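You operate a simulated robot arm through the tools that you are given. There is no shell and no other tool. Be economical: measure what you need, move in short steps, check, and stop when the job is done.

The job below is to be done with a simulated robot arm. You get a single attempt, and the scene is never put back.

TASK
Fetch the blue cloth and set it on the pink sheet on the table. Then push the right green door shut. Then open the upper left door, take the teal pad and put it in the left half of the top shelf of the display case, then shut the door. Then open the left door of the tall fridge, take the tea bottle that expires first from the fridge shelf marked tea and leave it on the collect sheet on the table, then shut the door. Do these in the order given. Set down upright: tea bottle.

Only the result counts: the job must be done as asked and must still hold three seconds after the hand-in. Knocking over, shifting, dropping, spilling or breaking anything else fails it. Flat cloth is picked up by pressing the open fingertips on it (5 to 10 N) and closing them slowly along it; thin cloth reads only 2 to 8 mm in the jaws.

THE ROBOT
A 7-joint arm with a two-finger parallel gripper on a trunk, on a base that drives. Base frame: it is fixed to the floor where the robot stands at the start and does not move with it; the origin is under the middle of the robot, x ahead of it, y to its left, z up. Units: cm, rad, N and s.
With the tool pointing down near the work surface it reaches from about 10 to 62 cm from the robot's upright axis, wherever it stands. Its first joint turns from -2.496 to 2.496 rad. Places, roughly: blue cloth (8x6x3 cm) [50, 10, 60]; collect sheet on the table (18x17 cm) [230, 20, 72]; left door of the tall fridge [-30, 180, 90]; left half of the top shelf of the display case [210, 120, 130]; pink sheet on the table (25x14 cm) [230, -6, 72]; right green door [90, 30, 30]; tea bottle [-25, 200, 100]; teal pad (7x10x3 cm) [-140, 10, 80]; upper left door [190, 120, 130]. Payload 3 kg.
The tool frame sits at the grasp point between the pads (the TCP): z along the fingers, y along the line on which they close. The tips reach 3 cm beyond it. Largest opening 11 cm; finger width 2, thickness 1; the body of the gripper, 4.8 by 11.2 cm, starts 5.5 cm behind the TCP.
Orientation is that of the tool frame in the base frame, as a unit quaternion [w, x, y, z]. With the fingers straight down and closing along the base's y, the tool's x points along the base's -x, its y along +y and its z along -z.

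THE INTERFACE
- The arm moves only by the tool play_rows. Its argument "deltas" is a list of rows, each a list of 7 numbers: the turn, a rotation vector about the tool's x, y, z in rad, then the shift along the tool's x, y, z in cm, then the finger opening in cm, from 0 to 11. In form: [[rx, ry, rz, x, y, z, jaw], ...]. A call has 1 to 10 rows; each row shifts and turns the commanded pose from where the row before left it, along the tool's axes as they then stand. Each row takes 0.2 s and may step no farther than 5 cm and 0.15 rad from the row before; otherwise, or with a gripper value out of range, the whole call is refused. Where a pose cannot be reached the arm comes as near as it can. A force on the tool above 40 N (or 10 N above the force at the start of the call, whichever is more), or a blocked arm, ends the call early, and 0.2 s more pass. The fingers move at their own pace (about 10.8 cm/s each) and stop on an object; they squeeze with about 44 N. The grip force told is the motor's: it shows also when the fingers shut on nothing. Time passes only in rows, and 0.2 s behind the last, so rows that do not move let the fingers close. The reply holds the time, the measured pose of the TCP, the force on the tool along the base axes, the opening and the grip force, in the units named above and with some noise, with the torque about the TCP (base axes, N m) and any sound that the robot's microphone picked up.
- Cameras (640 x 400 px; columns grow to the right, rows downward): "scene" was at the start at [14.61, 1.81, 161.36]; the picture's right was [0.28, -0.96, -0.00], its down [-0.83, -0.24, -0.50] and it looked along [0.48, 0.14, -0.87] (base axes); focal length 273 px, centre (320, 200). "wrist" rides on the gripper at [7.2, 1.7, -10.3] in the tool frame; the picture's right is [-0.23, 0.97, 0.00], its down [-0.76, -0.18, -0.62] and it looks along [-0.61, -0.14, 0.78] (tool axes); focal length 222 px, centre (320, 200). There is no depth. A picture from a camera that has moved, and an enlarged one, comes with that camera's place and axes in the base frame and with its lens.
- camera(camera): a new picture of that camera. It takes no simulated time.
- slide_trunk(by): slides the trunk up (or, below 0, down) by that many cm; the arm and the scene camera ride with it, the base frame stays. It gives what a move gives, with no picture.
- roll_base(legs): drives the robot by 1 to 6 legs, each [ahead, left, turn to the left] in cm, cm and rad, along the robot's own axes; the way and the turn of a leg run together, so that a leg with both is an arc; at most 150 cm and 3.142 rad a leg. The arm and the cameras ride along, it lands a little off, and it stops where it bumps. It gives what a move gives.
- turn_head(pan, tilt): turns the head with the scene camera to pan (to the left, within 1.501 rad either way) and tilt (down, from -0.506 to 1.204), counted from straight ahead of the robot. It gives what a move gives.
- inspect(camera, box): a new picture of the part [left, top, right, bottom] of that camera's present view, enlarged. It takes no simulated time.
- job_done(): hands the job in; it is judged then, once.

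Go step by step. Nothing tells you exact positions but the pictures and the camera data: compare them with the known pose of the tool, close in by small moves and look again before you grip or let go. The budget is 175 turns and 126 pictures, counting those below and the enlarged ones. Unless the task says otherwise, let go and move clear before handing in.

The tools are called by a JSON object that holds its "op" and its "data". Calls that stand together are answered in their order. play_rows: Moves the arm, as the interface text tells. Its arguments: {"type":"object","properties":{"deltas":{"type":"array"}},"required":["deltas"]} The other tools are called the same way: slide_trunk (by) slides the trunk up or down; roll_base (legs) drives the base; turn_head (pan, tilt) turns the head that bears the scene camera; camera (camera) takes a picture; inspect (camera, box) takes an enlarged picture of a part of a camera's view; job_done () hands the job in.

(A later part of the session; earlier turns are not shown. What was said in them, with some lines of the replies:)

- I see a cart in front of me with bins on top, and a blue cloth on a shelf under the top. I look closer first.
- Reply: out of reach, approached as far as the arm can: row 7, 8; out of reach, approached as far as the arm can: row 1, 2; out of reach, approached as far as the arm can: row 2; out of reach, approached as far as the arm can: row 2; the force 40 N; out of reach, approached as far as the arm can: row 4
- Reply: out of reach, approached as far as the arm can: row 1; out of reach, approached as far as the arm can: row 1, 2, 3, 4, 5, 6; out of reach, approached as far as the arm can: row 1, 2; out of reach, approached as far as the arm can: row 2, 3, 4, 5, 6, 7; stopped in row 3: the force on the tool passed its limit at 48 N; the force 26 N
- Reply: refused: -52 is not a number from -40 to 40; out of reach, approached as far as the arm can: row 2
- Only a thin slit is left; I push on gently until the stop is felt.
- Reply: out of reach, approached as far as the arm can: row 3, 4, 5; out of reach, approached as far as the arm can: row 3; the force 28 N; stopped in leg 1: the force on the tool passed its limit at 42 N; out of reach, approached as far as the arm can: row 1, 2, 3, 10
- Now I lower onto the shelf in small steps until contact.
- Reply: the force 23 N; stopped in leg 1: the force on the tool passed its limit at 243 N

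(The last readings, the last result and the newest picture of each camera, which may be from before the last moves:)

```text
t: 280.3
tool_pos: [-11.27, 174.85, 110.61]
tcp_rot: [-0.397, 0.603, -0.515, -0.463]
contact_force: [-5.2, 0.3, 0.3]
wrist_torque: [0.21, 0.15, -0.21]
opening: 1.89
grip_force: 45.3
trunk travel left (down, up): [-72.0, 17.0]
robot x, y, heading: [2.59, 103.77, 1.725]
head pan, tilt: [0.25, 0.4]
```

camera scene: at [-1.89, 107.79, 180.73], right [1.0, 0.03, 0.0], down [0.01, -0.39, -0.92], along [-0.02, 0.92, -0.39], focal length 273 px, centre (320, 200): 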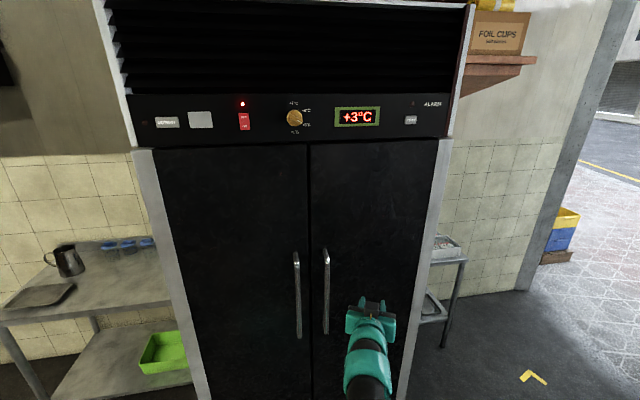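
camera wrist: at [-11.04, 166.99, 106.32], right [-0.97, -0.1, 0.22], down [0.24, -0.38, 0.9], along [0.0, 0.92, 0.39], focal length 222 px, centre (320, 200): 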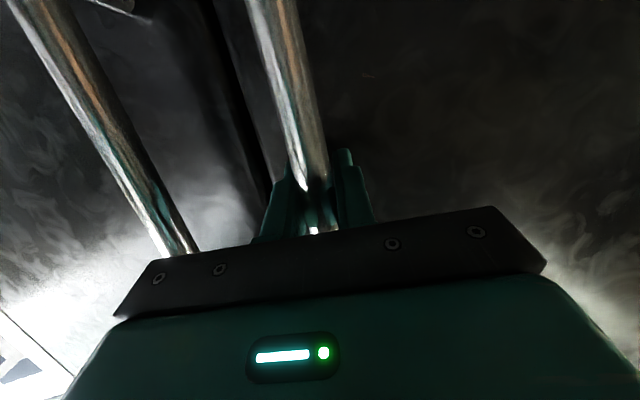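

{"op": "roll_base", "data": {"legs": [[-8, 2.6, 0]]}}

{"op": "camera", "data": {"camera": "wrist"}}

```text
t: 281.4
tool_pos: [-12.68, 166.41, 110.51]
tcp_rot: [-0.397, 0.603, -0.514, -0.464]
contact_force: [-2.7, 1.5, 1.0]
wrist_torque: [0.45, 0.23, -0.43]
opening: 1.85
grip_force: 44.8
trunk travel left (down, up): [-72.0, 17.0]
robot x, y, heading: [1.08, 95.5, 1.723]
head pan, tilt: [0.25, 0.4]
```

```text
29 pictures are left
camera wrist: at [-12.48, 154.49, 106.3], right [-0.97, -0.1, 0.22], down [0.24, -0.38, 0.9], along [0.0, 0.92, 0.39], focal length 222 px, centre (320, 200)
```

wrist: 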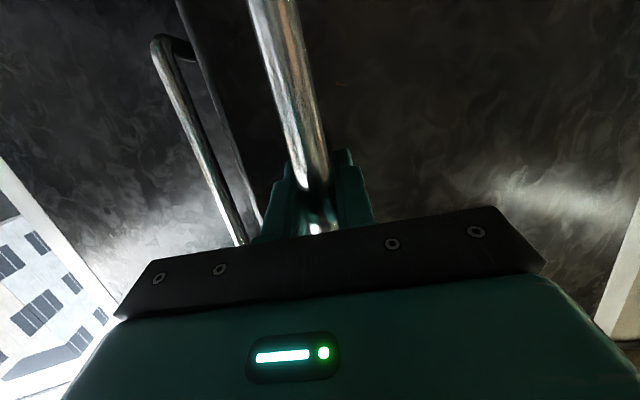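

{"op": "roll_base", "data": {"legs": [[-6.8, 4.4, 0], [-6, 6, 0]]}}

{"op": "camera", "data": {"camera": "wrist"}}

```text
t: 283.0
tool_pos: [-17.89, 155.48, 110.62]
tcp_rot: [-0.4, 0.6, -0.518, -0.46]
contact_force: [6.2, -6.8, -0.8]
wrist_torque: [-0.85, -0.32, 0.32]
opening: 1.87
grip_force: 44.8
trunk travel left (down, up): [-72.0, 17.0]
robot x, y, heading: [-4.63, 84.3, 1.72]
head pan, tilt: [0.25, 0.4]
stopped in leg 2: the force on the tool passed its limit at 43 N (the readings are from after the stop); the commanded pose is now the measured one
```

```text
28 pictures are left
camera wrist: at [-17.81, 143.44, 106.3], right [-0.97, -0.08, 0.22], down [0.23, -0.38, 0.9], along [0.01, 0.92, 0.39], focal length 222 px, centre (320, 200)
```

wrist: 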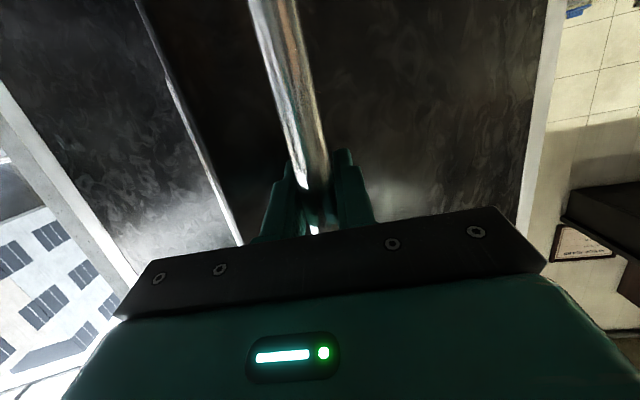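

{"op": "play_rows", "data": {"deltas": [[0, 0, 0, 0, 0, 0, 4], [0, 0, 0, 0, 0, 0, 5]]}}

{"op": "roll_base", "data": {"legs": [[-10, 0, 0], [0, -16, 0]]}}

{"op": "turn_head", "data": {"pan": 0.1, "tilt": 0.5}}

{"op": "camera", "data": {"camera": "scene"}}

```text
t: 283.6
tool_pos: [-17.96, 155.57, 110.54]
tcp_rot: [-0.399, 0.601, -0.517, -0.462]
contact_force: [-0.7, 0.2, 0.3]
wrist_torque: [0.0, 0.02, -0.01]
opening: 4.98
grip_force: 0.1
trunk travel left (down, up): [-72.0, 17.0]
robot x, y, heading: [-4.86, 84.25, 1.72]
head pan, tilt: [0.25, 0.4]
```

```text
t: 285.8
tool_pos: [-0.56, 147.97, 110.42]
tcp_rot: [-0.399, 0.6, -0.517, -0.461]
contact_force: [0.0, -0.2, 1.0]
wrist_torque: [0.01, 0.0, 0.0]
opening: 5.0
grip_force: 0.0
trunk travel left (down, up): [-72.0, 17.0]
robot x, y, heading: [13.16, 76.57, 1.723]
head pan, tilt: [0.25, 0.4]
```

```text
t: 286.5
tool_pos: [-0.52, 147.98, 110.63]
tcp_rot: [-0.399, 0.601, -0.517, -0.461]
contact_force: [0.2, -0.6, 0.8]
wrist_torque: [-0.01, -0.01, 0.0]
opening: 5.03
grip_force: 0.1
trunk travel left (down, up): [-72.0, 17.0]
robot x, y, heading: [12.69, 76.79, 1.722]
head pan, tilt: [0.099, 0.499]
```

```text
27 pictures are left
camera scene: at [9.48, 93.41, 162.82], right [0.97, 0.25, 0.0], down [0.12, -0.46, -0.88], along [-0.22, 0.85, -0.48], focal length 273 px, centre (320, 200)
```

scene: 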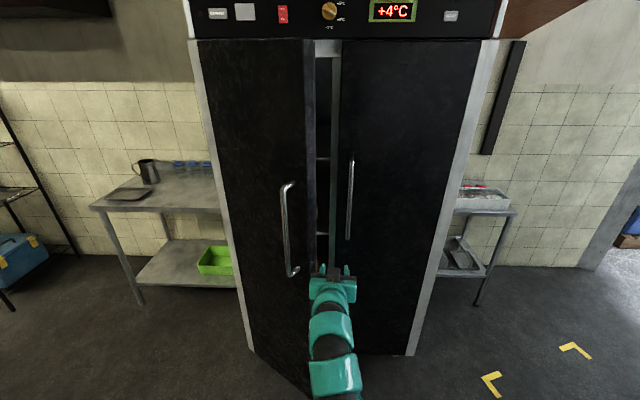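

{"op": "play_rows", "data": {"deltas": [[0, 0, 0, 0, 0, 0, 2], [0, 0, 0, 0, 0, 0, 1]]}}

{"op": "roll_base", "data": {"legs": [[19, 1.5, 0], [0, 8, 0]]}}

{"op": "camera", "data": {"camera": "wrist"}}

```text
t: 287.1
tool_pos: [-0.67, 147.99, 110.53]
tcp_rot: [-0.4, 0.6, -0.517, -0.462]
contact_force: [0.4, 0.2, 0.0]
wrist_torque: [0.04, -0.02, -0.02]
opening: 0.98
grip_force: 0.1
trunk travel left (down, up): [-72.0, 17.0]
robot x, y, heading: [12.86, 76.37, 1.718]
head pan, tilt: [0.099, 0.499]
```

```text
t: 289.0
tool_pos: [-4.72, 166.57, 110.53]
tcp_rot: [-0.408, 0.595, -0.524, -0.454]
contact_force: [15.4, -5.3, 2.3]
wrist_torque: [0.14, 0.62, 1.07]
opening: 1.01
grip_force: 0.1
trunk travel left (down, up): [-72.0, 17.0]
robot x, y, heading: [7.02, 95.11, 1.716]
head pan, tilt: [0.099, 0.499]
stopped in leg 2: the force on the tool passed its limit at 65 N (the readings are from after the stop); the commanded pose is now the measured one
```

```text
26 pictures are left
camera wrist: at [-4.95, 154.65, 106.2], right [-0.98, -0.06, 0.21], down [0.22, -0.38, 0.9], along [0.03, 0.92, 0.39], focal length 222 px, centre (320, 200)
```

wrist: 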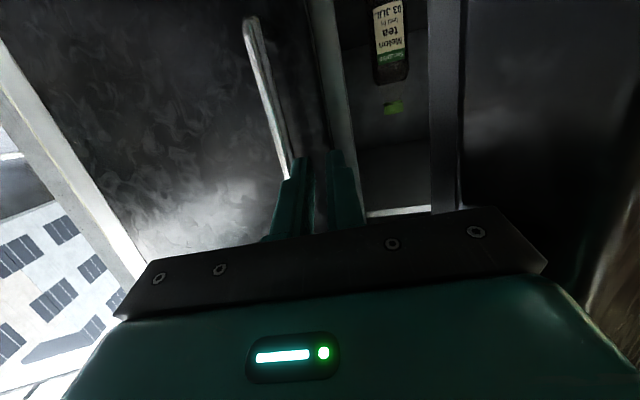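

{"op": "play_rows", "data": {"deltas": [[0, 0, 0, 0, -1.8, 0, 1], [0, 0, 0, -0.75, 0, 2.9, 1], [0, 0, 0, -0.75, 0, 2.9, 1], [0, 0, 0, 0, 1.2, 0, 1], [0, 0, 0, 0, 1, 0, 1], [0, 0, 0, 0, 1, 0, 1], [0, 0, 0, 0, 1, 0, 1]]}}

```text
t: 290.3
tool_pos: [-5.07, 172.75, 110.35]
tcp_rot: [-0.413, 0.593, -0.525, -0.449]
contact_force: [21.2, -5.9, 0.8]
wrist_torque: [-0.04, 0.31, 2.58]
opening: 1.0
grip_force: 0.1
trunk travel left (down, up): [-72.0, 17.0]
robot x, y, heading: [7.12, 95.22, 1.711]
head pan, tilt: [0.099, 0.499]
stopped in row 6: the force on the tool passed its limit at 49 N (the readings are from after the stop); the commanded pose is now the measured one
```

{"op": "play_rows", "data": {"deltas": [[0, 0, 0, 0, -2.0, 0, 1], [-0.136, 0, -0.035, 0, 0, 0, 1], [-0.136, 0, -0.035, 0, 0, 0, 1], [-0.136, 0, -0.035, 0, 0, 0, 1], [-0.136, 0, -0.035, 0, 0, 0, 1], [-0.136, 0, -0.035, 0, 0, 0, 1]]}}

{"op": "camera", "data": {"camera": "wrist"}}

```text
t: 291.7
tool_pos: [-3.61, 173.07, 110.06]
tcp_rot: [-0.224, 0.741, -0.291, -0.562]
contact_force: [-0.4, 0.0, -0.4]
wrist_torque: [-0.01, -0.02, -0.01]
opening: 0.99
grip_force: 0.0
trunk travel left (down, up): [-72.0, 17.0]
robot x, y, heading: [6.79, 94.93, 1.716]
head pan, tilt: [0.099, 0.499]
```

```text
25 pictures are left
camera wrist: at [3.97, 163.66, 106.01], right [-0.71, -0.67, 0.21], down [0.41, -0.15, 0.9], along [-0.57, 0.73, 0.38], focal length 222 px, centre (320, 200)
```

wrist: 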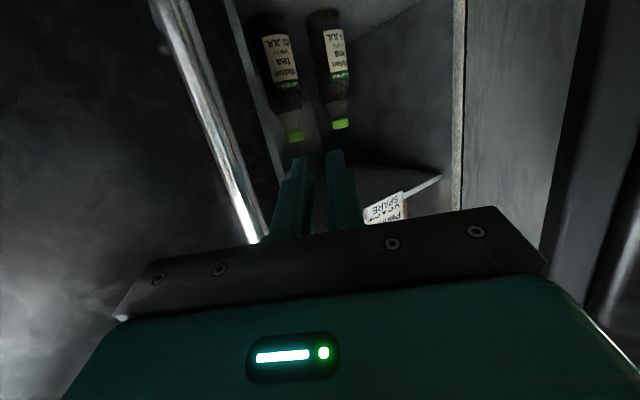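

{"op": "play_rows", "data": {"deltas": [[0, 0, 0, -0.5, 2.4, 1.97, 1], [0, 0, 0, -0.5, 2.4, 1.97, 1], [0, 0, 0, -0.5, 2.4, 1.97, 1], [0, 0, 0, 0.25, 1.09, -1.0, 1], [0, 0, 0, 0.25, 1.09, -1.0, 1], [0, 0, 0, 0.25, 1.09, -1.0, 1], [0, 0, 0, 0.25, 1.09, -1.0, 1], [0, 0, 0, 0.25, 1.09, -1.0, 1], [0, 0, 0, 0.25, 1.09, -1.0, 1]]}}

{"op": "camera", "data": {"camera": "wrist"}}

```text
t: 293.7
tool_pos: [-13.04, 162.78, 110.11]
tcp_rot: [-0.225, 0.741, -0.291, -0.561]
contact_force: [-0.8, -0.1, 0.3]
wrist_torque: [0.01, 0.01, 0.01]
opening: 1.0
grip_force: 0.1
trunk travel left (down, up): [-72.0, 17.0]
robot x, y, heading: [7.36, 94.92, 1.714]
head pan, tilt: [0.099, 0.499]
```

```text
24 pictures are left
camera wrist: at [-5.46, 153.46, 106.02], right [-0.71, -0.67, 0.21], down [0.41, -0.15, 0.9], along [-0.57, 0.73, 0.38], focal length 222 px, centre (320, 200)
```

wrist: 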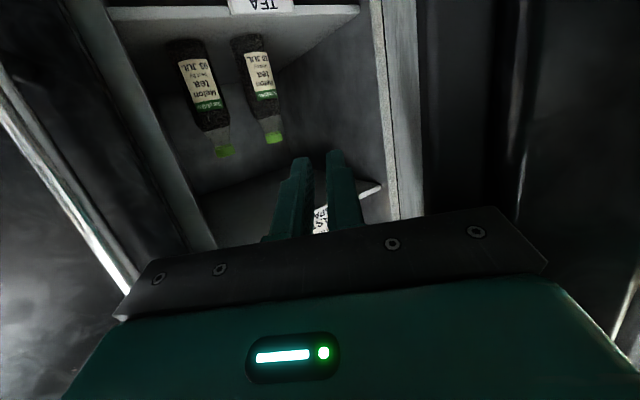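

{"op": "inspect", "data": {"camera": "wrist", "box": [150, 0, 310, 170]}}

```text
2.35 times, centred on (230, 85) of wrist
camera zoom: at [-5.46, 153.46, 106.02], right [-0.71, -0.67, 0.21], down [0.41, -0.15, 0.9], along [-0.57, 0.73, 0.38], focal length 523 px, centre (532, 471)
```

zoom: 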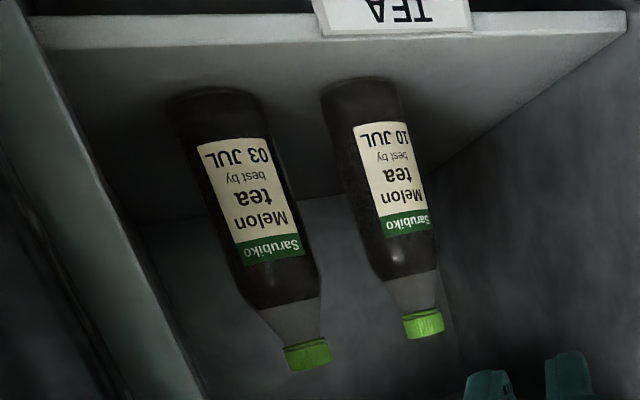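

{"op": "play_rows", "data": {"deltas": [[0, 0, 0, 0.04, 1.8, -0.2, 1], [0, 0, 0, 0.04, 1.8, -0.2, 1], [0, 0, 0, 0.04, 1.8, -0.2, 1], [0, 0, 0, 0.04, 1.8, -0.2, 1], [0, 0, 0, 0.04, 1.8, -0.2, 1], [0, 0, 0, 0.04, 1.8, -0.2, 1], [0, 0, 0, 0.04, 1.8, -0.2, 1], [0, 0, 0, 0.04, 1.8, -0.2, 1]]}}

{"op": "camera", "data": {"camera": "scene"}}

```text
t: 295.5
tool_pos: [-21.72, 151.34, 110.21]
tcp_rot: [-0.225, 0.741, -0.292, -0.562]
contact_force: [0.1, -0.2, -0.4]
wrist_torque: [0.01, -0.02, 0.01]
opening: 1.01
grip_force: 0.0
trunk travel left (down, up): [-72.0, 17.0]
robot x, y, heading: [7.05, 94.84, 1.716]
head pan, tilt: [0.099, 0.499]
```

```text
22 pictures are left
camera scene: at [4.05, 111.78, 162.82], right [0.97, 0.24, 0.0], down [0.12, -0.46, -0.88], along [-0.21, 0.85, -0.48], focal length 273 px, centre (320, 200)
```

scene: 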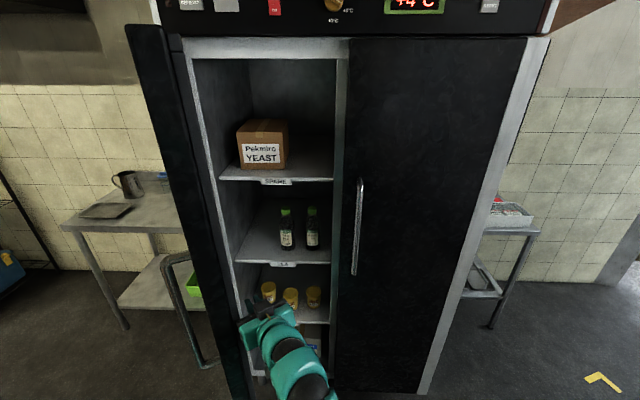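

{"op": "play_rows", "data": {"deltas": [[0, 0, 0, 0.55, -2.1, -2.1, 2], [0, 0, 0, 0.55, -2.1, -2.1, 4], [0.136, 0, 0.035, 0, 0, 0, 6], [0.136, 0, 0.035, 0, 0, 0, 8], [0.136, 0, 0.035, 0, 0, 0, 8], [0.136, 0, 0.035, 0, 0, 0, 8], [0.136, 0, 0.035, 0, 0, 0, 8]]}}

{"op": "slide_trunk", "data": {"by": -8.5}}

```text
t: 297.1
tool_pos: [-15.76, 151.34, 110.32]
tcp_rot: [-0.411, 0.595, -0.526, -0.449]
contact_force: [0.2, 0.4, -0.5]
wrist_torque: [-0.02, 0.0, 0.01]
opening: 8.01
grip_force: 0.0
trunk travel left (down, up): [-72.0, 17.0]
robot x, y, heading: [6.91, 95.3, 1.717]
head pan, tilt: [0.099, 0.499]
```

```text
t: 298.3
tool_pos: [-15.58, 151.44, 101.76]
tcp_rot: [-0.411, 0.595, -0.525, -0.449]
contact_force: [0.0, 0.2, -0.3]
wrist_torque: [-0.05, 0.01, 0.01]
opening: 8.01
grip_force: 0.0
trunk travel left (down, up): [-63.5, 25.5]
robot x, y, heading: [7.07, 94.77, 1.716]
head pan, tilt: [0.099, 0.499]
```

{"op": "roll_base", "data": {"legs": [[22.5, -1.9, 0]]}}

{"op": "camera", "data": {"camera": "wrist"}}

```text
t: 300.0
tool_pos: [-17.15, 174.11, 101.75]
tcp_rot: [-0.41, 0.595, -0.525, -0.45]
contact_force: [-0.6, 0.5, 0.8]
wrist_torque: [0.02, -0.02, 0.03]
opening: 7.99
grip_force: 0.1
trunk travel left (down, up): [-63.5, 25.5]
robot x, y, heading: [5.89, 117.93, 1.716]
head pan, tilt: [0.099, 0.499]
```

```text
21 pictures are left
camera wrist: at [-17.29, 162.22, 97.48], right [-0.98, -0.05, 0.2], down [0.21, -0.38, 0.9], along [0.03, 0.92, 0.39], focal length 222 px, centre (320, 200)
```

wrist: 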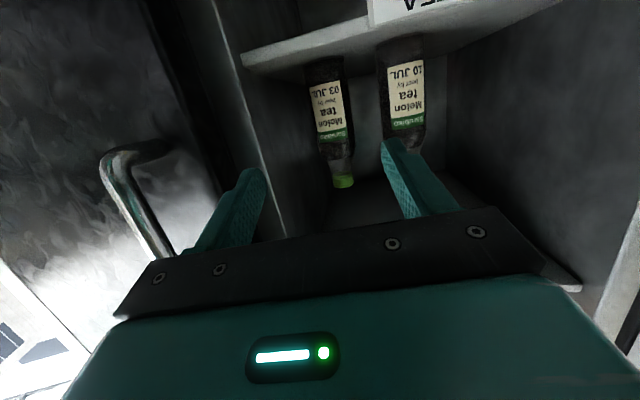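

{"op": "play_rows", "data": {"deltas": [[0, 0, 0, -1.04, 0.27, 3.88, 8], [0, 0, 0, -1.04, 0.27, 3.88, 8], [0, 0, 0, -1.04, 0.27, 3.88, 8]]}}

{"op": "camera", "data": {"camera": "wrist"}}

```text
t: 300.8
tool_pos: [-19.24, 185.93, 101.69]
tcp_rot: [-0.411, 0.596, -0.525, -0.448]
contact_force: [-0.8, 0.0, 0.3]
wrist_torque: [-0.01, -0.01, 0.0]
opening: 8.0
grip_force: 0.1
trunk travel left (down, up): [-63.5, 25.5]
robot x, y, heading: [5.75, 117.66, 1.714]
head pan, tilt: [0.099, 0.499]
```

```text
20 pictures are left
camera wrist: at [-19.45, 174.0, 97.4], right [-0.98, -0.05, 0.2], down [0.21, -0.38, 0.9], along [0.03, 0.92, 0.38], focal length 222 px, centre (320, 200)
```

wrist: 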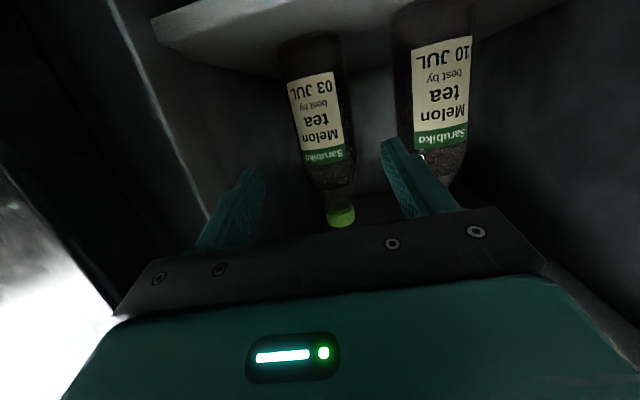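

{"op": "play_rows", "data": {"deltas": [[0, 0, 0, -1.04, 0.1, 3.88, 8], [0, 0, 0, -0.8, 0.05, 3.0, 8]]}}

{"op": "camera", "data": {"camera": "wrist"}}

```text
t: 301.4
tool_pos: [-20.36, 192.86, 101.77]
tcp_rot: [-0.41, 0.596, -0.524, -0.45]
contact_force: [0.0, 0.1, 0.6]
wrist_torque: [0.03, 0.02, -0.03]
opening: 8.03
grip_force: 0.0
trunk travel left (down, up): [-63.5, 25.5]
robot x, y, heading: [5.7, 117.97, 1.713]
head pan, tilt: [0.099, 0.499]
```

```text
19 pictures are left
camera wrist: at [-20.52, 181.04, 97.55], right [-0.98, -0.05, 0.2], down [0.21, -0.38, 0.9], along [0.03, 0.92, 0.39], focal length 222 px, centre (320, 200)
```

wrist: 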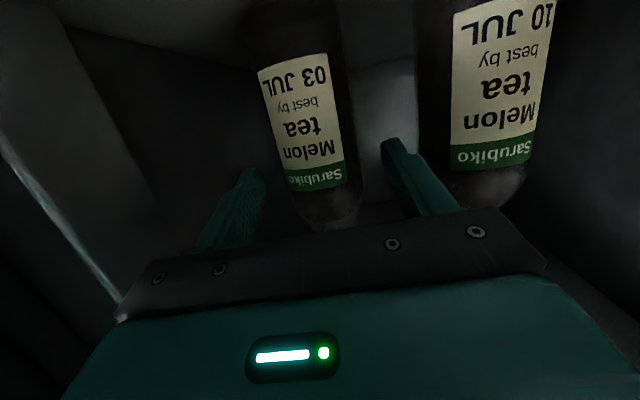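

{"op": "play_rows", "data": {"deltas": [[0, 0, 0, 0, -0.6, 0, 8], [0, 0, 0, -0.52, 0, 1.94, 8], [0, 0, 0, -0.52, 0, 1.94, 8]]}}

{"op": "play_rows", "data": {"deltas": [[0, 0, 0, 0, 0, 0, 7], [0, 0, 0, 0, 0, 0, 6], [0, 0, 0, 0, 0, 0, 5], [0, 0, 0, 0, 0, 0, 4.5]]}}

{"op": "camera", "data": {"camera": "wrist"}}

```text
t: 302.2
tool_pos: [-20.04, 197.04, 101.7]
tcp_rot: [-0.411, 0.595, -0.525, -0.449]
contact_force: [-0.3, -0.2, -0.3]
wrist_torque: [-0.02, 0.02, -0.01]
opening: 7.98
grip_force: 0.1
trunk travel left (down, up): [-63.5, 25.5]
robot x, y, heading: [5.63, 118.01, 1.711]
head pan, tilt: [0.099, 0.499]
```

```text
t: 303.2
tool_pos: [-20.0, 197.06, 101.81]
tcp_rot: [-0.41, 0.596, -0.524, -0.45]
contact_force: [-1.1, -0.3, 0.8]
wrist_torque: [-0.02, 0.21, 0.02]
opening: 6.06
grip_force: 44.0
trunk travel left (down, up): [-63.5, 25.5]
robot x, y, heading: [6.05, 117.8, 1.711]
head pan, tilt: [0.099, 0.499]
```

```text
18 pictures are left
camera wrist: at [-20.29, 185.13, 97.49], right [-0.98, -0.05, 0.2], down [0.21, -0.38, 0.9], along [0.03, 0.92, 0.39], focal length 222 px, centre (320, 200)
```

wrist: 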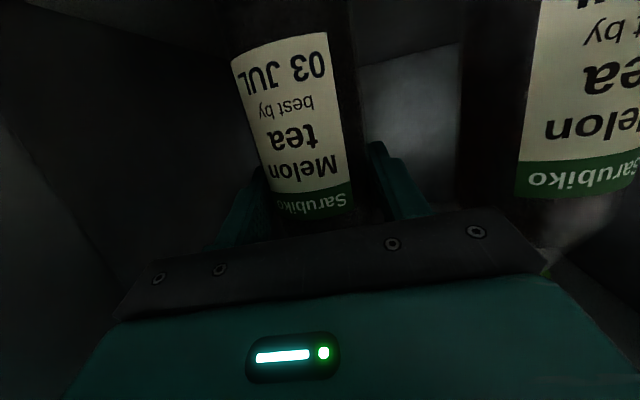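

{"op": "slide_trunk", "data": {"by": 2.5}}

{"op": "roll_base", "data": {"legs": [[-25, 2, 0], [-15, 0, 0]]}}

{"op": "camera", "data": {"camera": "scene"}}

```text
t: 303.9
tool_pos: [-20.06, 197.15, 104.14]
tcp_rot: [-0.41, 0.596, -0.524, -0.45]
contact_force: [0.3, -0.1, -3.3]
wrist_torque: [-0.01, 0.0, 0.01]
opening: 6.1
grip_force: 44.1
trunk travel left (down, up): [-66.0, 23.0]
robot x, y, heading: [5.77, 117.9, 1.713]
head pan, tilt: [0.099, 0.499]
```

```text
t: 306.7
tool_pos: [-16.11, 156.93, 104.29]
tcp_rot: [-0.411, 0.595, -0.524, -0.45]
contact_force: [0.1, -0.1, -3.8]
wrist_torque: [-0.05, -0.01, 0.0]
opening: 6.08
grip_force: 44.3
trunk travel left (down, up): [-66.0, 23.0]
robot x, y, heading: [10.16, 77.58, 1.713]
head pan, tilt: [0.099, 0.499]
```

```text
17 pictures are left
camera scene: at [6.49, 94.43, 156.82], right [0.97, 0.24, 0.0], down [0.12, -0.46, -0.88], along [-0.21, 0.85, -0.48], focal length 273 px, centre (320, 200)
```

scene: 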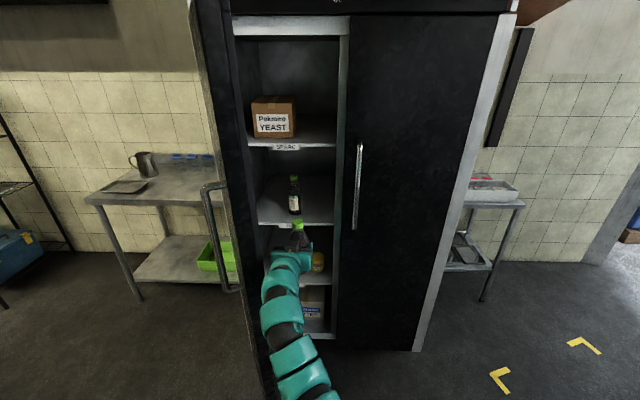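

{"op": "play_rows", "data": {"deltas": [[0, 0, 0, 1.04, 0, -3.88, 4.5], [0, 0, 0, 1.04, 0, -3.88, 4.5], [0, 0, 0, 1.04, 0, -3.88, 4.5], [0, 0, 0, 1.04, 0, -3.88, 4.5], [0, 0, 0, 1.04, 0, -3.88, 4.5]]}}

{"op": "slide_trunk", "data": {"by": 10}}

{"op": "roll_base", "data": {"legs": [[28.6, 6, 0], [0, 0, -1.713], [80, 56, 0]]}}

```text
t: 307.9
tool_pos: [-13.7, 136.92, 104.37]
tcp_rot: [-0.41, 0.595, -0.525, -0.45]
contact_force: [-0.3, -0.2, -4.5]
wrist_torque: [-0.02, 0.01, -0.05]
opening: 6.06
grip_force: 44.6
trunk travel left (down, up): [-66.0, 23.0]
robot x, y, heading: [9.56, 77.51, 1.717]
head pan, tilt: [0.099, 0.499]
```

```text
t: 309.2
tool_pos: [-13.93, 137.15, 114.12]
tcp_rot: [-0.411, 0.595, -0.525, -0.448]
contact_force: [0.5, -0.3, -4.6]
wrist_torque: [-0.07, -0.01, -0.03]
opening: 6.05
grip_force: 43.8
trunk travel left (down, up): [-76.0, 13.0]
robot x, y, heading: [9.5, 77.92, 1.713]
head pan, tilt: [0.099, 0.499]
```

```text
t: 310.6
tool_pos: [-17.61, 148.06, 114.15]
tcp_rot: [-0.41, 0.594, -0.527, -0.448]
contact_force: [15.9, -16.0, 4.8]
wrist_torque: [0.04, 1.08, 1.65]
opening: 6.04
grip_force: 43.9
trunk travel left (down, up): [-76.0, 13.0]
robot x, y, heading: [5.45, 89.42, 1.716]
head pan, tilt: [0.099, 0.499]
stopped in leg 1: the force on the tool passed its limit at 352 N (the readings are from after the stop); the commanded pose is now the measured one
```

{"op": "roll_base", "data": {"legs": [[0, -10, 0], [15, 0, 0], [0, 0, -1.716]]}}

{"op": "camera", "data": {"camera": "wrist"}}

```text
t: 316.8
tool_pos: [74.51, 120.73, 114.07]
tcp_rot: [0.606, 0.005, 0.795, -0.017]
contact_force: [0.8, -1.2, -4.6]
wrist_torque: [0.0, 0.08, 0.03]
opening: 6.07
grip_force: 44.1
trunk travel left (down, up): [-76.0, 13.0]
robot x, y, heading: [12.69, 105.42, 0.01]
head pan, tilt: [0.099, 0.499]
```

```text
16 pictures are left
camera wrist: at [62.76, 122.7, 109.8], right [0.09, 0.98, 0.2], down [-0.4, -0.15, 0.9], along [0.91, -0.16, 0.38], focal length 222 px, centre (320, 200)
```

wrist: 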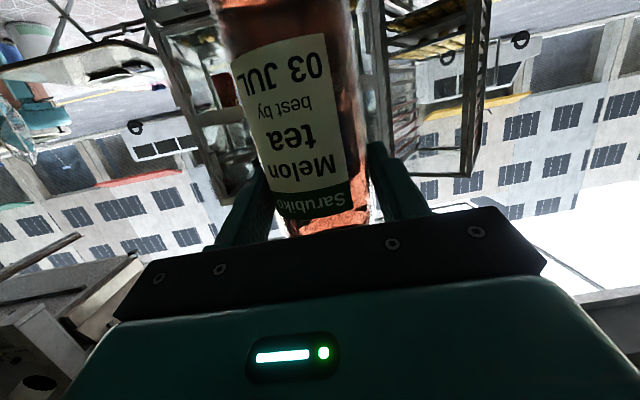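

{"op": "roll_base", "data": {"legs": [[68, 56, 0], [109, 101, 0], [145, 0, 0], [0, 0, 3.13], [-22, 0, 0], [0, 130, 0]]}}

```text
t: 349.9
tool_pos: [297.48, 125.6, 113.99]
tcp_rot: [-0.008, 0.795, 0.007, -0.606]
contact_force: [0.6, 0.2, -4.6]
wrist_torque: [0.02, -0.04, 0.05]
opening: 6.02
grip_force: 44.3
trunk travel left (down, up): [-76.0, 13.0]
robot x, y, heading: [358.59, 142.7, -3.101]
head pan, tilt: [0.099, 0.499]
```

{"op": "roll_base", "data": {"legs": [[0, 0, -0.04], [28, 108, 0], [24, 0, 0]]}}

{"op": "slide_trunk", "data": {"by": -22}}

{"op": "turn_head", "data": {"pan": 0.0, "tilt": 0.75}}

{"op": "camera", "data": {"camera": "scene"}}

```text
t: 357.4
tool_pos: [244.27, 19.77, 113.9]
tcp_rot: [-0.019, 0.796, -0.008, -0.605]
contact_force: [-0.4, 0.1, -4.3]
wrist_torque: [-0.02, -0.07, 0.0]
opening: 6.05
grip_force: 44.2
trunk travel left (down, up): [-76.0, 13.0]
robot x, y, heading: [305.78, 33.99, 3.143]
head pan, tilt: [0.099, 0.499]
```

```text
t: 359.8
tool_pos: [244.43, 19.8, 92.05]
tcp_rot: [-0.019, 0.795, -0.008, -0.606]
contact_force: [0.1, -0.4, -4.0]
wrist_torque: [0.02, -0.04, 0.01]
opening: 6.02
grip_force: 44.5
trunk travel left (down, up): [-54.0, 35.0]
robot x, y, heading: [306.18, 34.68, 3.141]
head pan, tilt: [0.099, 0.499]
```

```text
t: 360.5
tool_pos: [244.45, 19.74, 92.03]
tcp_rot: [-0.019, 0.795, -0.008, -0.606]
contact_force: [-0.5, -0.2, -4.1]
wrist_torque: [0.01, -0.11, -0.01]
opening: 6.03
grip_force: 43.8
trunk travel left (down, up): [-54.0, 35.0]
robot x, y, heading: [306.51, 34.59, 3.141]
head pan, tilt: [0.0, 0.75]
```

```text
15 pictures are left
camera scene: at [290.01, 34.41, 142.62], right [0.0, 1.0, 0.0], down [0.68, 0.0, -0.73], along [-0.73, 0.0, -0.68], focal length 273 px, centre (320, 200)
```

scene: 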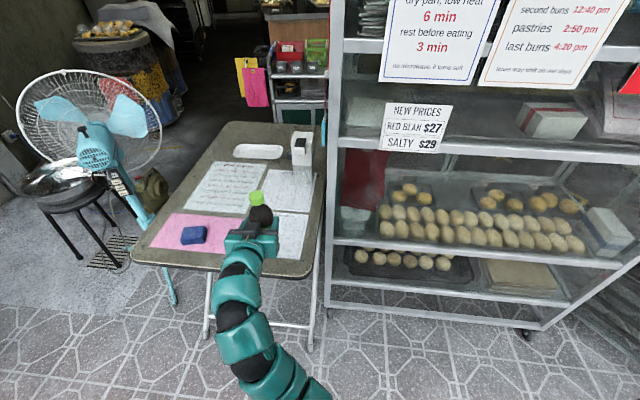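

{"op": "play_rows", "data": {"deltas": [[0, 0, 0, -1.12, 0.2, 4.08, 4.5], [0, 0, 0, -1.12, 0.2, 4.08, 4.5], [0, 0, 0, -1.12, 0.2, 4.08, 4.5]]}}

{"op": "slide_trunk", "data": {"by": -7.5}}

{"op": "inspect", "data": {"camera": "scene", "box": [200, 140, 360, 300]}}

```text
t: 361.3
tool_pos: [231.58, 19.61, 91.85]
tcp_rot: [-0.019, 0.796, -0.007, -0.605]
contact_force: [-0.2, 0.4, -4.7]
wrist_torque: [0.03, -0.04, 0.03]
opening: 6.0
grip_force: 43.8
trunk travel left (down, up): [-54.0, 35.0]
robot x, y, heading: [306.15, 34.55, 3.142]
head pan, tilt: [0.0, 0.75]
```

```text
t: 362.4
tool_pos: [231.69, 19.76, 84.5]
tcp_rot: [-0.019, 0.795, -0.008, -0.606]
contact_force: [-0.2, 0.7, -4.6]
wrist_torque: [0.02, -0.04, -0.04]
opening: 6.01
grip_force: 43.7
trunk travel left (down, up): [-46.5, 42.5]
robot x, y, heading: [306.23, 34.45, 3.142]
head pan, tilt: [0.0, 0.75]
```

```text
2.50 times, centred on (280, 220) of scene
camera zoom: at [290.02, 34.41, 135.11], right [0.0, 1.0, 0.0], down [0.68, 0.0, -0.73], along [-0.73, 0.0, -0.68], focal length 683 px, centre (420, 150)
```

zoom: 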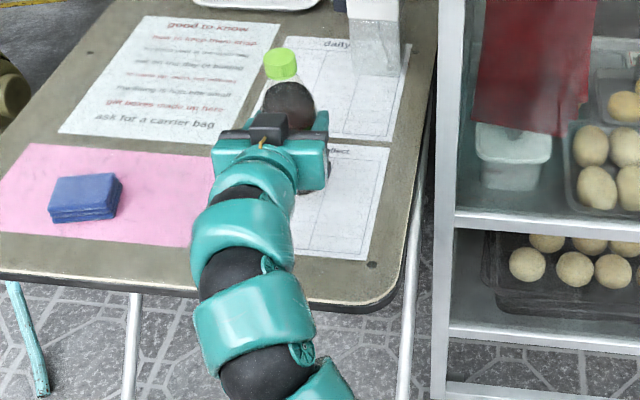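

{"op": "play_rows", "data": {"deltas": [[0, 0, 0, 0.96, 0, 0.27, 4.5], [0, 0, 0, 0.96, 0, 0.27, 4.5]]}}

{"op": "play_rows", "data": {"deltas": [[0, 0, 0, 0.38, 0, 0.11, 4.5], [0, 0, 0, 0.29, 0, 0.08, 4.5]]}}

```text
t: 363.0
tool_pos: [231.83, 19.69, 82.96]
tcp_rot: [-0.017, 0.793, -0.008, -0.609]
contact_force: [-1.7, 0.4, 8.0]
wrist_torque: [-0.43, 0.25, -0.01]
opening: 6.0
grip_force: 43.7
trunk travel left (down, up): [-46.5, 42.5]
robot x, y, heading: [306.28, 34.33, 3.136]
head pan, tilt: [0.0, 0.75]
```

```text
t: 363.6
tool_pos: [231.95, 19.81, 82.41]
tcp_rot: [-0.016, 0.792, -0.008, -0.61]
contact_force: [-2.7, -1.0, 37.9]
wrist_torque: [-0.93, 0.66, -0.07]
opening: 5.91
grip_force: 44.0
trunk travel left (down, up): [-46.5, 42.5]
robot x, y, heading: [306.07, 34.13, 3.142]
head pan, tilt: [0.0, 0.75]
```

{"op": "play_rows", "data": {"deltas": [[0, 0, 0, -0.6, 0, -0.17, 6.0], [0, 0, 0, 0, 0, 0, 6.5], [0, 0, 0, 0, 0, 0, 7.5], [0, 0, 0, 0, 0, 0, 8.5]]}}

{"op": "camera", "data": {"camera": "wrist"}}

```text
t: 364.6
tool_pos: [231.82, 19.84, 82.3]
tcp_rot: [-0.019, 0.795, -0.008, -0.606]
contact_force: [0.6, 0.4, 0.8]
wrist_torque: [0.0, 0.01, -0.01]
opening: 8.54
grip_force: 0.0
trunk travel left (down, up): [-46.5, 42.5]
robot x, y, heading: [306.16, 34.16, 3.14]
head pan, tilt: [0.0, 0.75]
```

```text
13 pictures are left
camera wrist: at [243.69, 17.76, 78.18], right [-0.09, -0.98, 0.2], down [0.4, 0.14, 0.9], along [-0.91, 0.17, 0.38], focal length 222 px, centre (320, 200)
```

wrist: 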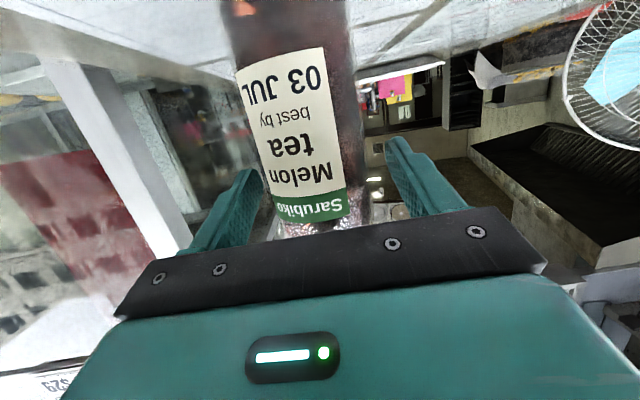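

{"op": "play_rows", "data": {"deltas": [[0, 0, 0, 0.55, 0, -2.0, 8.5], [0, 0, 0, 1.1, 0, -4.0, 8.5], [0, 0, 0, 1.1, 0, -4.0, 9], [0, 0, 0, 1.1, 0, -4.0, 9]]}}

{"op": "roll_base", "data": {"legs": [[-35, 0, 0]]}}

{"op": "inspect", "data": {"camera": "scene", "box": [180, 80, 380, 280]}}

```text
t: 365.6
tool_pos: [246.38, 19.13, 82.44]
tcp_rot: [-0.019, 0.795, -0.01, -0.606]
contact_force: [-0.4, -0.7, 1.0]
wrist_torque: [0.0, 0.0, -0.01]
opening: 9.0
grip_force: 0.0
trunk travel left (down, up): [-46.5, 42.5]
robot x, y, heading: [306.05, 34.47, 3.14]
head pan, tilt: [0.0, 0.75]
```

```text
t: 367.9
tool_pos: [281.06, 19.06, 82.37]
tcp_rot: [-0.019, 0.795, -0.008, -0.606]
contact_force: [0.4, 0.1, -0.7]
wrist_torque: [0.0, -0.03, -0.01]
opening: 8.99
grip_force: 0.0
trunk travel left (down, up): [-46.5, 42.5]
robot x, y, heading: [340.76, 34.6, -3.143]
head pan, tilt: [0.0, 0.75]
```

```text
2.00 times, centred on (280, 180) of scene
camera zoom: at [324.72, 34.41, 135.12], right [0.0, 1.0, 0.0], down [0.68, 0.0, -0.73], along [-0.73, 0.0, -0.68], focal length 546 px, centre (400, 240)
```

zoom: 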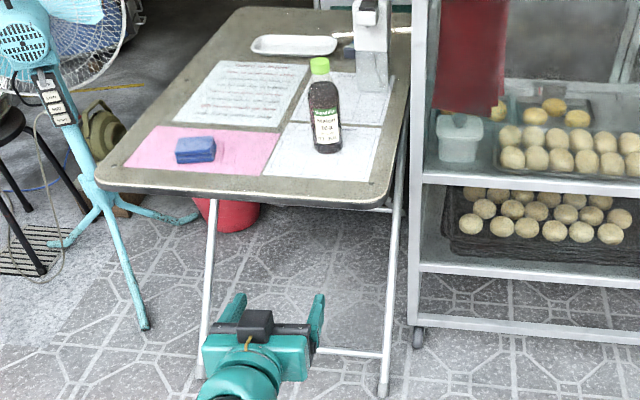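

{"op": "slide_trunk", "data": {"by": 25}}

{"op": "play_rows", "data": {"deltas": [[0, 0, 0, 0, 0, 0, 5], [0, 0, 0, 0, 0, 0, 1]]}}

{"op": "roll_base", "data": {"legs": [[-17, -108, 0], [18, -120, 0], [148, 0, 0], [85, 100, 0], [77, 47, 0]]}}

```text
t: 370.5
tool_pos: [280.92, 19.09, 107.25]
tcp_rot: [-0.019, 0.795, -0.008, -0.606]
contact_force: [-0.7, 0.5, -0.8]
wrist_torque: [-0.01, -0.02, 0.01]
opening: 9.02
grip_force: 0.1
trunk travel left (down, up): [-71.5, 17.5]
robot x, y, heading: [340.66, 34.7, -3.138]
head pan, tilt: [0.0, 0.75]
```

```text
t: 371.1
tool_pos: [280.99, 18.94, 107.28]
tcp_rot: [-0.019, 0.795, -0.008, -0.606]
contact_force: [-0.3, 0.3, 1.2]
wrist_torque: [0.01, 0.02, 0.01]
opening: 1.0
grip_force: 0.1
trunk travel left (down, up): [-71.5, 17.5]
robot x, y, heading: [340.99, 34.43, -3.139]
head pan, tilt: [0.0, 0.75]
```

```text
t: 400.0
tool_pos: [-33.99, 103.11, 107.38]
tcp_rot: [-0.021, 0.795, -0.011, -0.606]
contact_force: [-1.3, -0.1, -0.6]
wrist_torque: [0.03, 0.02, 0.0]
opening: 1.01
grip_force: 0.1
trunk travel left (down, up): [-71.5, 17.5]
robot x, y, heading: [25.84, 117.71, 3.132]
head pan, tilt: [0.0, 0.75]
```

{"op": "turn_head", "data": {"pan": -0.9, "tilt": 0.6}}

{"op": "camera", "data": {"camera": "scene"}}

```text
t: 401.2
tool_pos: [-33.96, 103.18, 107.3]
tcp_rot: [-0.02, 0.795, -0.01, -0.606]
contact_force: [0.0, 0.3, -0.9]
wrist_torque: [0.02, 0.03, -0.01]
opening: 0.99
grip_force: 0.1
trunk travel left (down, up): [-71.5, 17.5]
robot x, y, heading: [25.7, 118.01, 3.138]
head pan, tilt: [-0.901, 0.6]
```

```text
11 pictures are left
camera scene: at [12.72, 124.99, 161.4], right [0.79, 0.62, 0.0], down [0.35, -0.45, -0.82], along [-0.51, 0.65, -0.57], focal length 273 px, centre (320, 200)
```

scene: 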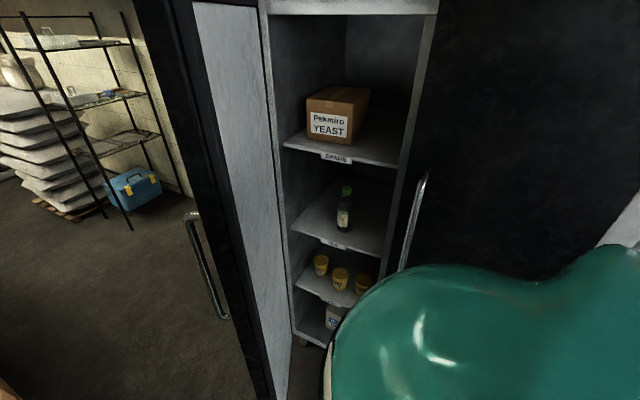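

{"op": "roll_base", "data": {"legs": [[45.7, 43, 0], [0, 0, -1.338], [12, 0, 0]]}}

{"op": "camera", "data": {"camera": "wrist"}}

```text
t: 408.8
tool_pos: [-50.25, 142.47, 107.36]
tcp_rot: [-0.395, 0.615, -0.506, -0.459]
contact_force: [0.2, 0.2, 0.4]
wrist_torque: [0.0, -0.03, 0.06]
opening: 1.01
grip_force: 0.0
trunk travel left (down, up): [-71.5, 17.5]
robot x, y, heading: [-22.34, 87.03, 1.789]
head pan, tilt: [-0.901, 0.6]
```

```text
10 pictures are left
camera wrist: at [-49.64, 130.5, 103.11], right [-0.97, -0.12, 0.2], down [0.23, -0.36, 0.9], along [-0.03, 0.92, 0.38], focal length 222 px, centre (320, 200)
```

wrist: 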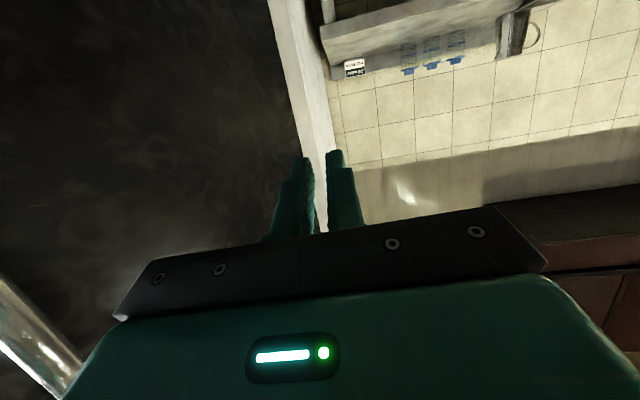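

{"op": "roll_base", "data": {"legs": [[0, -10, 0]]}}

{"op": "roll_base", "data": {"legs": [[0, -10, 0]]}}

```text
t: 410.0
tool_pos: [-40.25, 144.52, 107.41]
tcp_rot: [-0.395, 0.614, -0.506, -0.46]
contact_force: [-0.2, -0.8, 0.1]
wrist_torque: [-0.01, 0.02, 0.05]
opening: 0.99
grip_force: 0.1
trunk travel left (down, up): [-71.5, 17.5]
robot x, y, heading: [-12.84, 88.82, 1.784]
head pan, tilt: [-0.901, 0.6]
```

```text
t: 411.1
tool_pos: [-30.59, 146.65, 107.38]
tcp_rot: [-0.394, 0.614, -0.506, -0.46]
contact_force: [-0.6, 0.9, -0.5]
wrist_torque: [-0.01, 0.0, 0.01]
opening: 1.01
grip_force: 0.0
trunk travel left (down, up): [-71.5, 17.5]
robot x, y, heading: [-3.19, 91.45, 1.787]
head pan, tilt: [-0.901, 0.6]
```

{"op": "roll_base", "data": {"legs": [[0, -8, 0]]}}

{"op": "camera", "data": {"camera": "wrist"}}

```text
t: 412.2
tool_pos: [-22.61, 148.25, 107.42]
tcp_rot: [-0.394, 0.614, -0.506, -0.46]
contact_force: [-0.1, 0.5, -0.5]
wrist_torque: [0.0, 0.0, 0.03]
opening: 1.01
grip_force: 0.0
trunk travel left (down, up): [-71.5, 17.5]
robot x, y, heading: [4.7, 92.99, 1.788]
head pan, tilt: [-0.901, 0.6]
```

```text
9 pictures are left
camera wrist: at [-22.09, 136.37, 103.21], right [-0.97, -0.11, 0.2], down [0.23, -0.36, 0.9], along [-0.03, 0.92, 0.38], focal length 222 px, centre (320, 200)
```

wrist: 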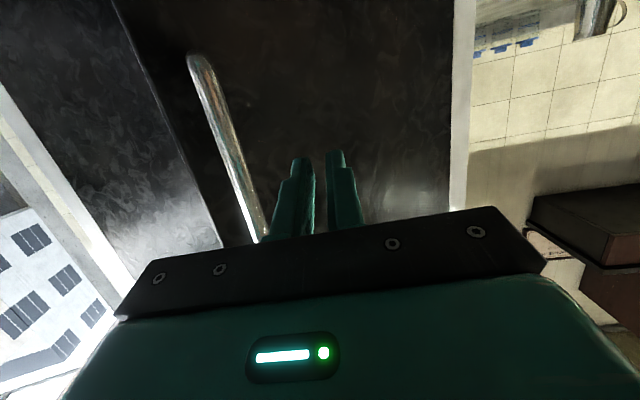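

{"op": "roll_base", "data": {"legs": [[10, -2, 0]]}}

{"op": "roll_base", "data": {"legs": [[9, -2, 0]]}}

{"op": "camera", "data": {"camera": "wrist"}}

```text
t: 413.4
tool_pos: [-22.92, 158.61, 107.3]
tcp_rot: [-0.393, 0.615, -0.506, -0.459]
contact_force: [0.3, 1.3, -0.9]
wrist_torque: [0.0, 0.02, -0.01]
opening: 1.0
grip_force: 0.0
trunk travel left (down, up): [-71.5, 17.5]
robot x, y, heading: [4.87, 103.07, 1.783]
head pan, tilt: [-0.901, 0.6]
```

```text
t: 414.5
tool_pos: [-22.72, 167.73, 107.35]
tcp_rot: [-0.394, 0.614, -0.506, -0.46]
contact_force: [1.1, 0.0, 0.2]
wrist_torque: [0.01, 0.0, -0.01]
opening: 1.01
grip_force: 0.0
trunk travel left (down, up): [-71.5, 17.5]
robot x, y, heading: [4.51, 112.77, 1.78]
head pan, tilt: [-0.901, 0.6]
```

```text
8 pictures are left
camera wrist: at [-22.29, 155.88, 103.13], right [-0.97, -0.11, 0.2], down [0.23, -0.36, 0.9], along [-0.03, 0.92, 0.38], focal length 222 px, centre (320, 200)
```

wrist: 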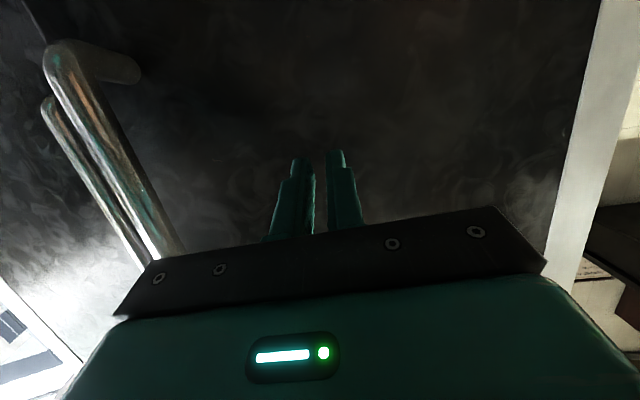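

{"op": "play_rows", "data": {"deltas": [[0, 0, 0, -0.39, 0, 1.45, 1], [0, 0, 0, -0.39, 0, 1.45, 1], [0, 0, 0, -0.39, 0, 1.45, 1], [0, 0, 0, -0.39, 0, 1.45, 1], [0, 0, 0, -0.26, 0, 0.97, 1], [0, 0, 0, -0.26, 0, 0.97, 1]]}}

```text
t: 415.9
tool_pos: [-24.2, 175.67, 107.28]
tcp_rot: [-0.395, 0.614, -0.507, -0.459]
contact_force: [-0.3, -0.2, -1.0]
wrist_torque: [0.04, 0.04, 0.01]
opening: 1.0
grip_force: 0.1
trunk travel left (down, up): [-71.5, 17.5]
robot x, y, heading: [4.72, 112.69, 1.783]
head pan, tilt: [-0.901, 0.6]
```

{"op": "play_rows", "data": {"deltas": [[0, 0, 0, -0.13, 0, 0.48, 1], [0, 0, 0, -0.13, 0, 0.48, 1], [0, 0, 0, -0.13, 0, 0.48, 1], [0, 0, 0, -0.13, 0, 0.48, 1]]}}

{"op": "turn_head", "data": {"pan": -0.05, "tilt": 0.55}}

{"op": "camera", "data": {"camera": "scene"}}

```text
t: 416.7
tool_pos: [-24.58, 176.44, 107.37]
tcp_rot: [-0.393, 0.616, -0.504, -0.46]
contact_force: [10.2, -24.2, 5.5]
wrist_torque: [0.23, -0.13, 0.0]
opening: 0.69
grip_force: 0.0
trunk travel left (down, up): [-71.5, 17.5]
robot x, y, heading: [5.04, 112.33, 1.779]
head pan, tilt: [-0.901, 0.6]
stopped in row 4: the force on the tool passed its limit at 46 N (the readings are from after the stop); the commanded pose is now the measured one
```

```text
t: 417.9
tool_pos: [-24.51, 176.54, 107.28]
tcp_rot: [-0.394, 0.615, -0.505, -0.459]
contact_force: [12.7, -31.2, 4.6]
wrist_torque: [0.13, 0.16, 0.05]
opening: 0.7
grip_force: 0.1
trunk travel left (down, up): [-71.5, 17.5]
robot x, y, heading: [5.15, 112.44, 1.783]
head pan, tilt: [-0.051, 0.55]
```

```text
7 pictures are left
camera scene: at [2.11, 128.54, 161.92], right [0.99, 0.16, 0.0], down [0.08, -0.51, -0.85], along [-0.14, 0.84, -0.52], focal length 273 px, centre (320, 200)
```

scene: 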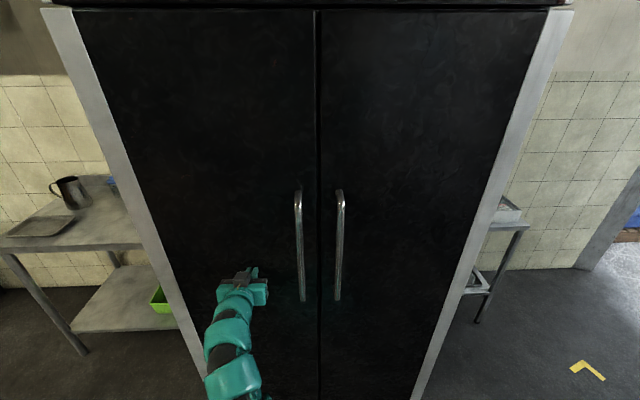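

{"op": "play_rows", "data": {"deltas": [[0, 0, 0, 0.52, 0, -1.94, 1], [0, 0, 0, 1.04, 0, -3.88, 1], [0, 0, 0, 1.04, 0, -3.88, 1]]}}

{"op": "roll_base", "data": {"legs": [[-15, 0, 0]]}}

{"op": "inspect", "data": {"camera": "scene", "box": [200, 0, 440, 400]}}

```text
t: 418.7
tool_pos: [-22.84, 166.89, 107.18]
tcp_rot: [-0.392, 0.616, -0.506, -0.459]
contact_force: [-0.6, -0.8, 0.2]
wrist_torque: [0.04, 0.0, 0.0]
opening: 1.01
grip_force: 0.1
trunk travel left (down, up): [-71.5, 17.5]
robot x, y, heading: [4.86, 112.61, 1.78]
head pan, tilt: [-0.051, 0.55]
```

```text
t: 420.1
tool_pos: [-19.77, 152.09, 107.15]
tcp_rot: [-0.392, 0.617, -0.504, -0.46]
contact_force: [0.5, -0.8, 0.2]
wrist_torque: [-0.04, -0.02, 0.01]
opening: 1.0
grip_force: 0.1
trunk travel left (down, up): [-71.5, 17.5]
robot x, y, heading: [7.75, 97.99, 1.783]
head pan, tilt: [-0.051, 0.55]
```

```text
1.00 times, centred on (320, 200) of scene (not enlarged: the box is as wide or as high as the picture)
camera zoom: at [5.09, 114.18, 161.88], right [0.99, 0.16, 0.0], down [0.08, -0.51, -0.85], along [-0.14, 0.84, -0.52], focal length 273 px, centre (320, 200)
```

zoom: 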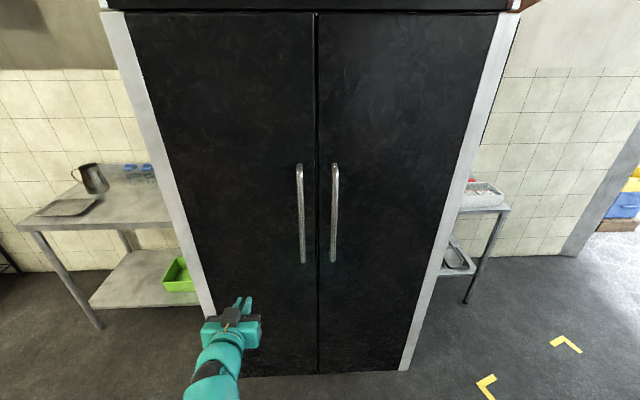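

{"op": "turn_head", "data": {"pan": -1.45, "tilt": 0.3}}

{"op": "camera", "data": {"camera": "scene"}}

```text
t: 421.6
tool_pos: [-19.75, 152.12, 107.08]
tcp_rot: [-0.393, 0.616, -0.506, -0.459]
contact_force: [0.0, -0.2, 0.4]
wrist_torque: [-0.02, -0.01, 0.01]
opening: 0.99
grip_force: 0.0
trunk travel left (down, up): [-71.5, 17.5]
robot x, y, heading: [8.19, 97.65, 1.784]
head pan, tilt: [-1.45, 0.3]
```

```text
5 pictures are left
camera scene: at [15.34, 108.54, 164.15], right [0.33, -0.94, 0.0], down [-0.28, -0.1, -0.96], along [0.9, 0.31, -0.3], focal length 273 px, centre (320, 200)
```

scene: 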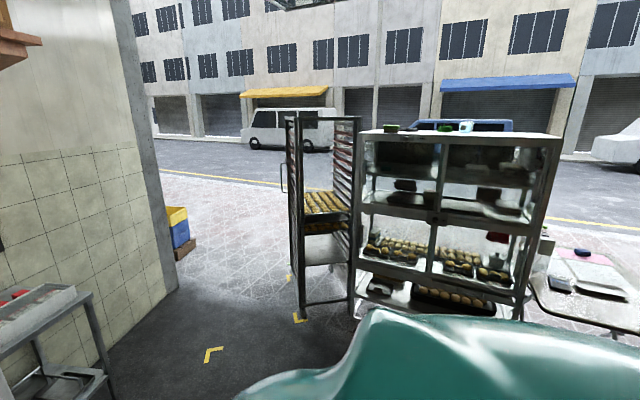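

The case door is shut, the fridge door is shut, and the cloth, pad and bottle are in place. I hand in now.

{"op": "job_done", "data": {}}

```text
The job is handed in.
```

I did all four parts in the order given and handed the job in; the result has not come back yet.

- **Blue cloth:** it lies flat on the pink sheet. I shifted it on its shelf before I could grip it, and dragged it back toward me to pick it up.
- **Right green door:** pushed shut until it met its stop.
- **Teal pad:** flat on the left half of the top shelf of the display case. The upper left door is shut again.
- **Tea bottle:** the two bottles on the tea shelf read 03 JUL and 10 JUL. I took the 03 JUL one and it stands upright on the collect sheet. The left fridge door is shut.

There were hard bumps on the way: 243 N when I reached for the fridge handle, and 352 N when the gripper hit the open fridge door while carrying the bottle. There were smaller knocks of up to about 65 N against the open door's edge. The bottle stayed in the grip, and I saw nothing knocked over or moved in the pictures afterwards.
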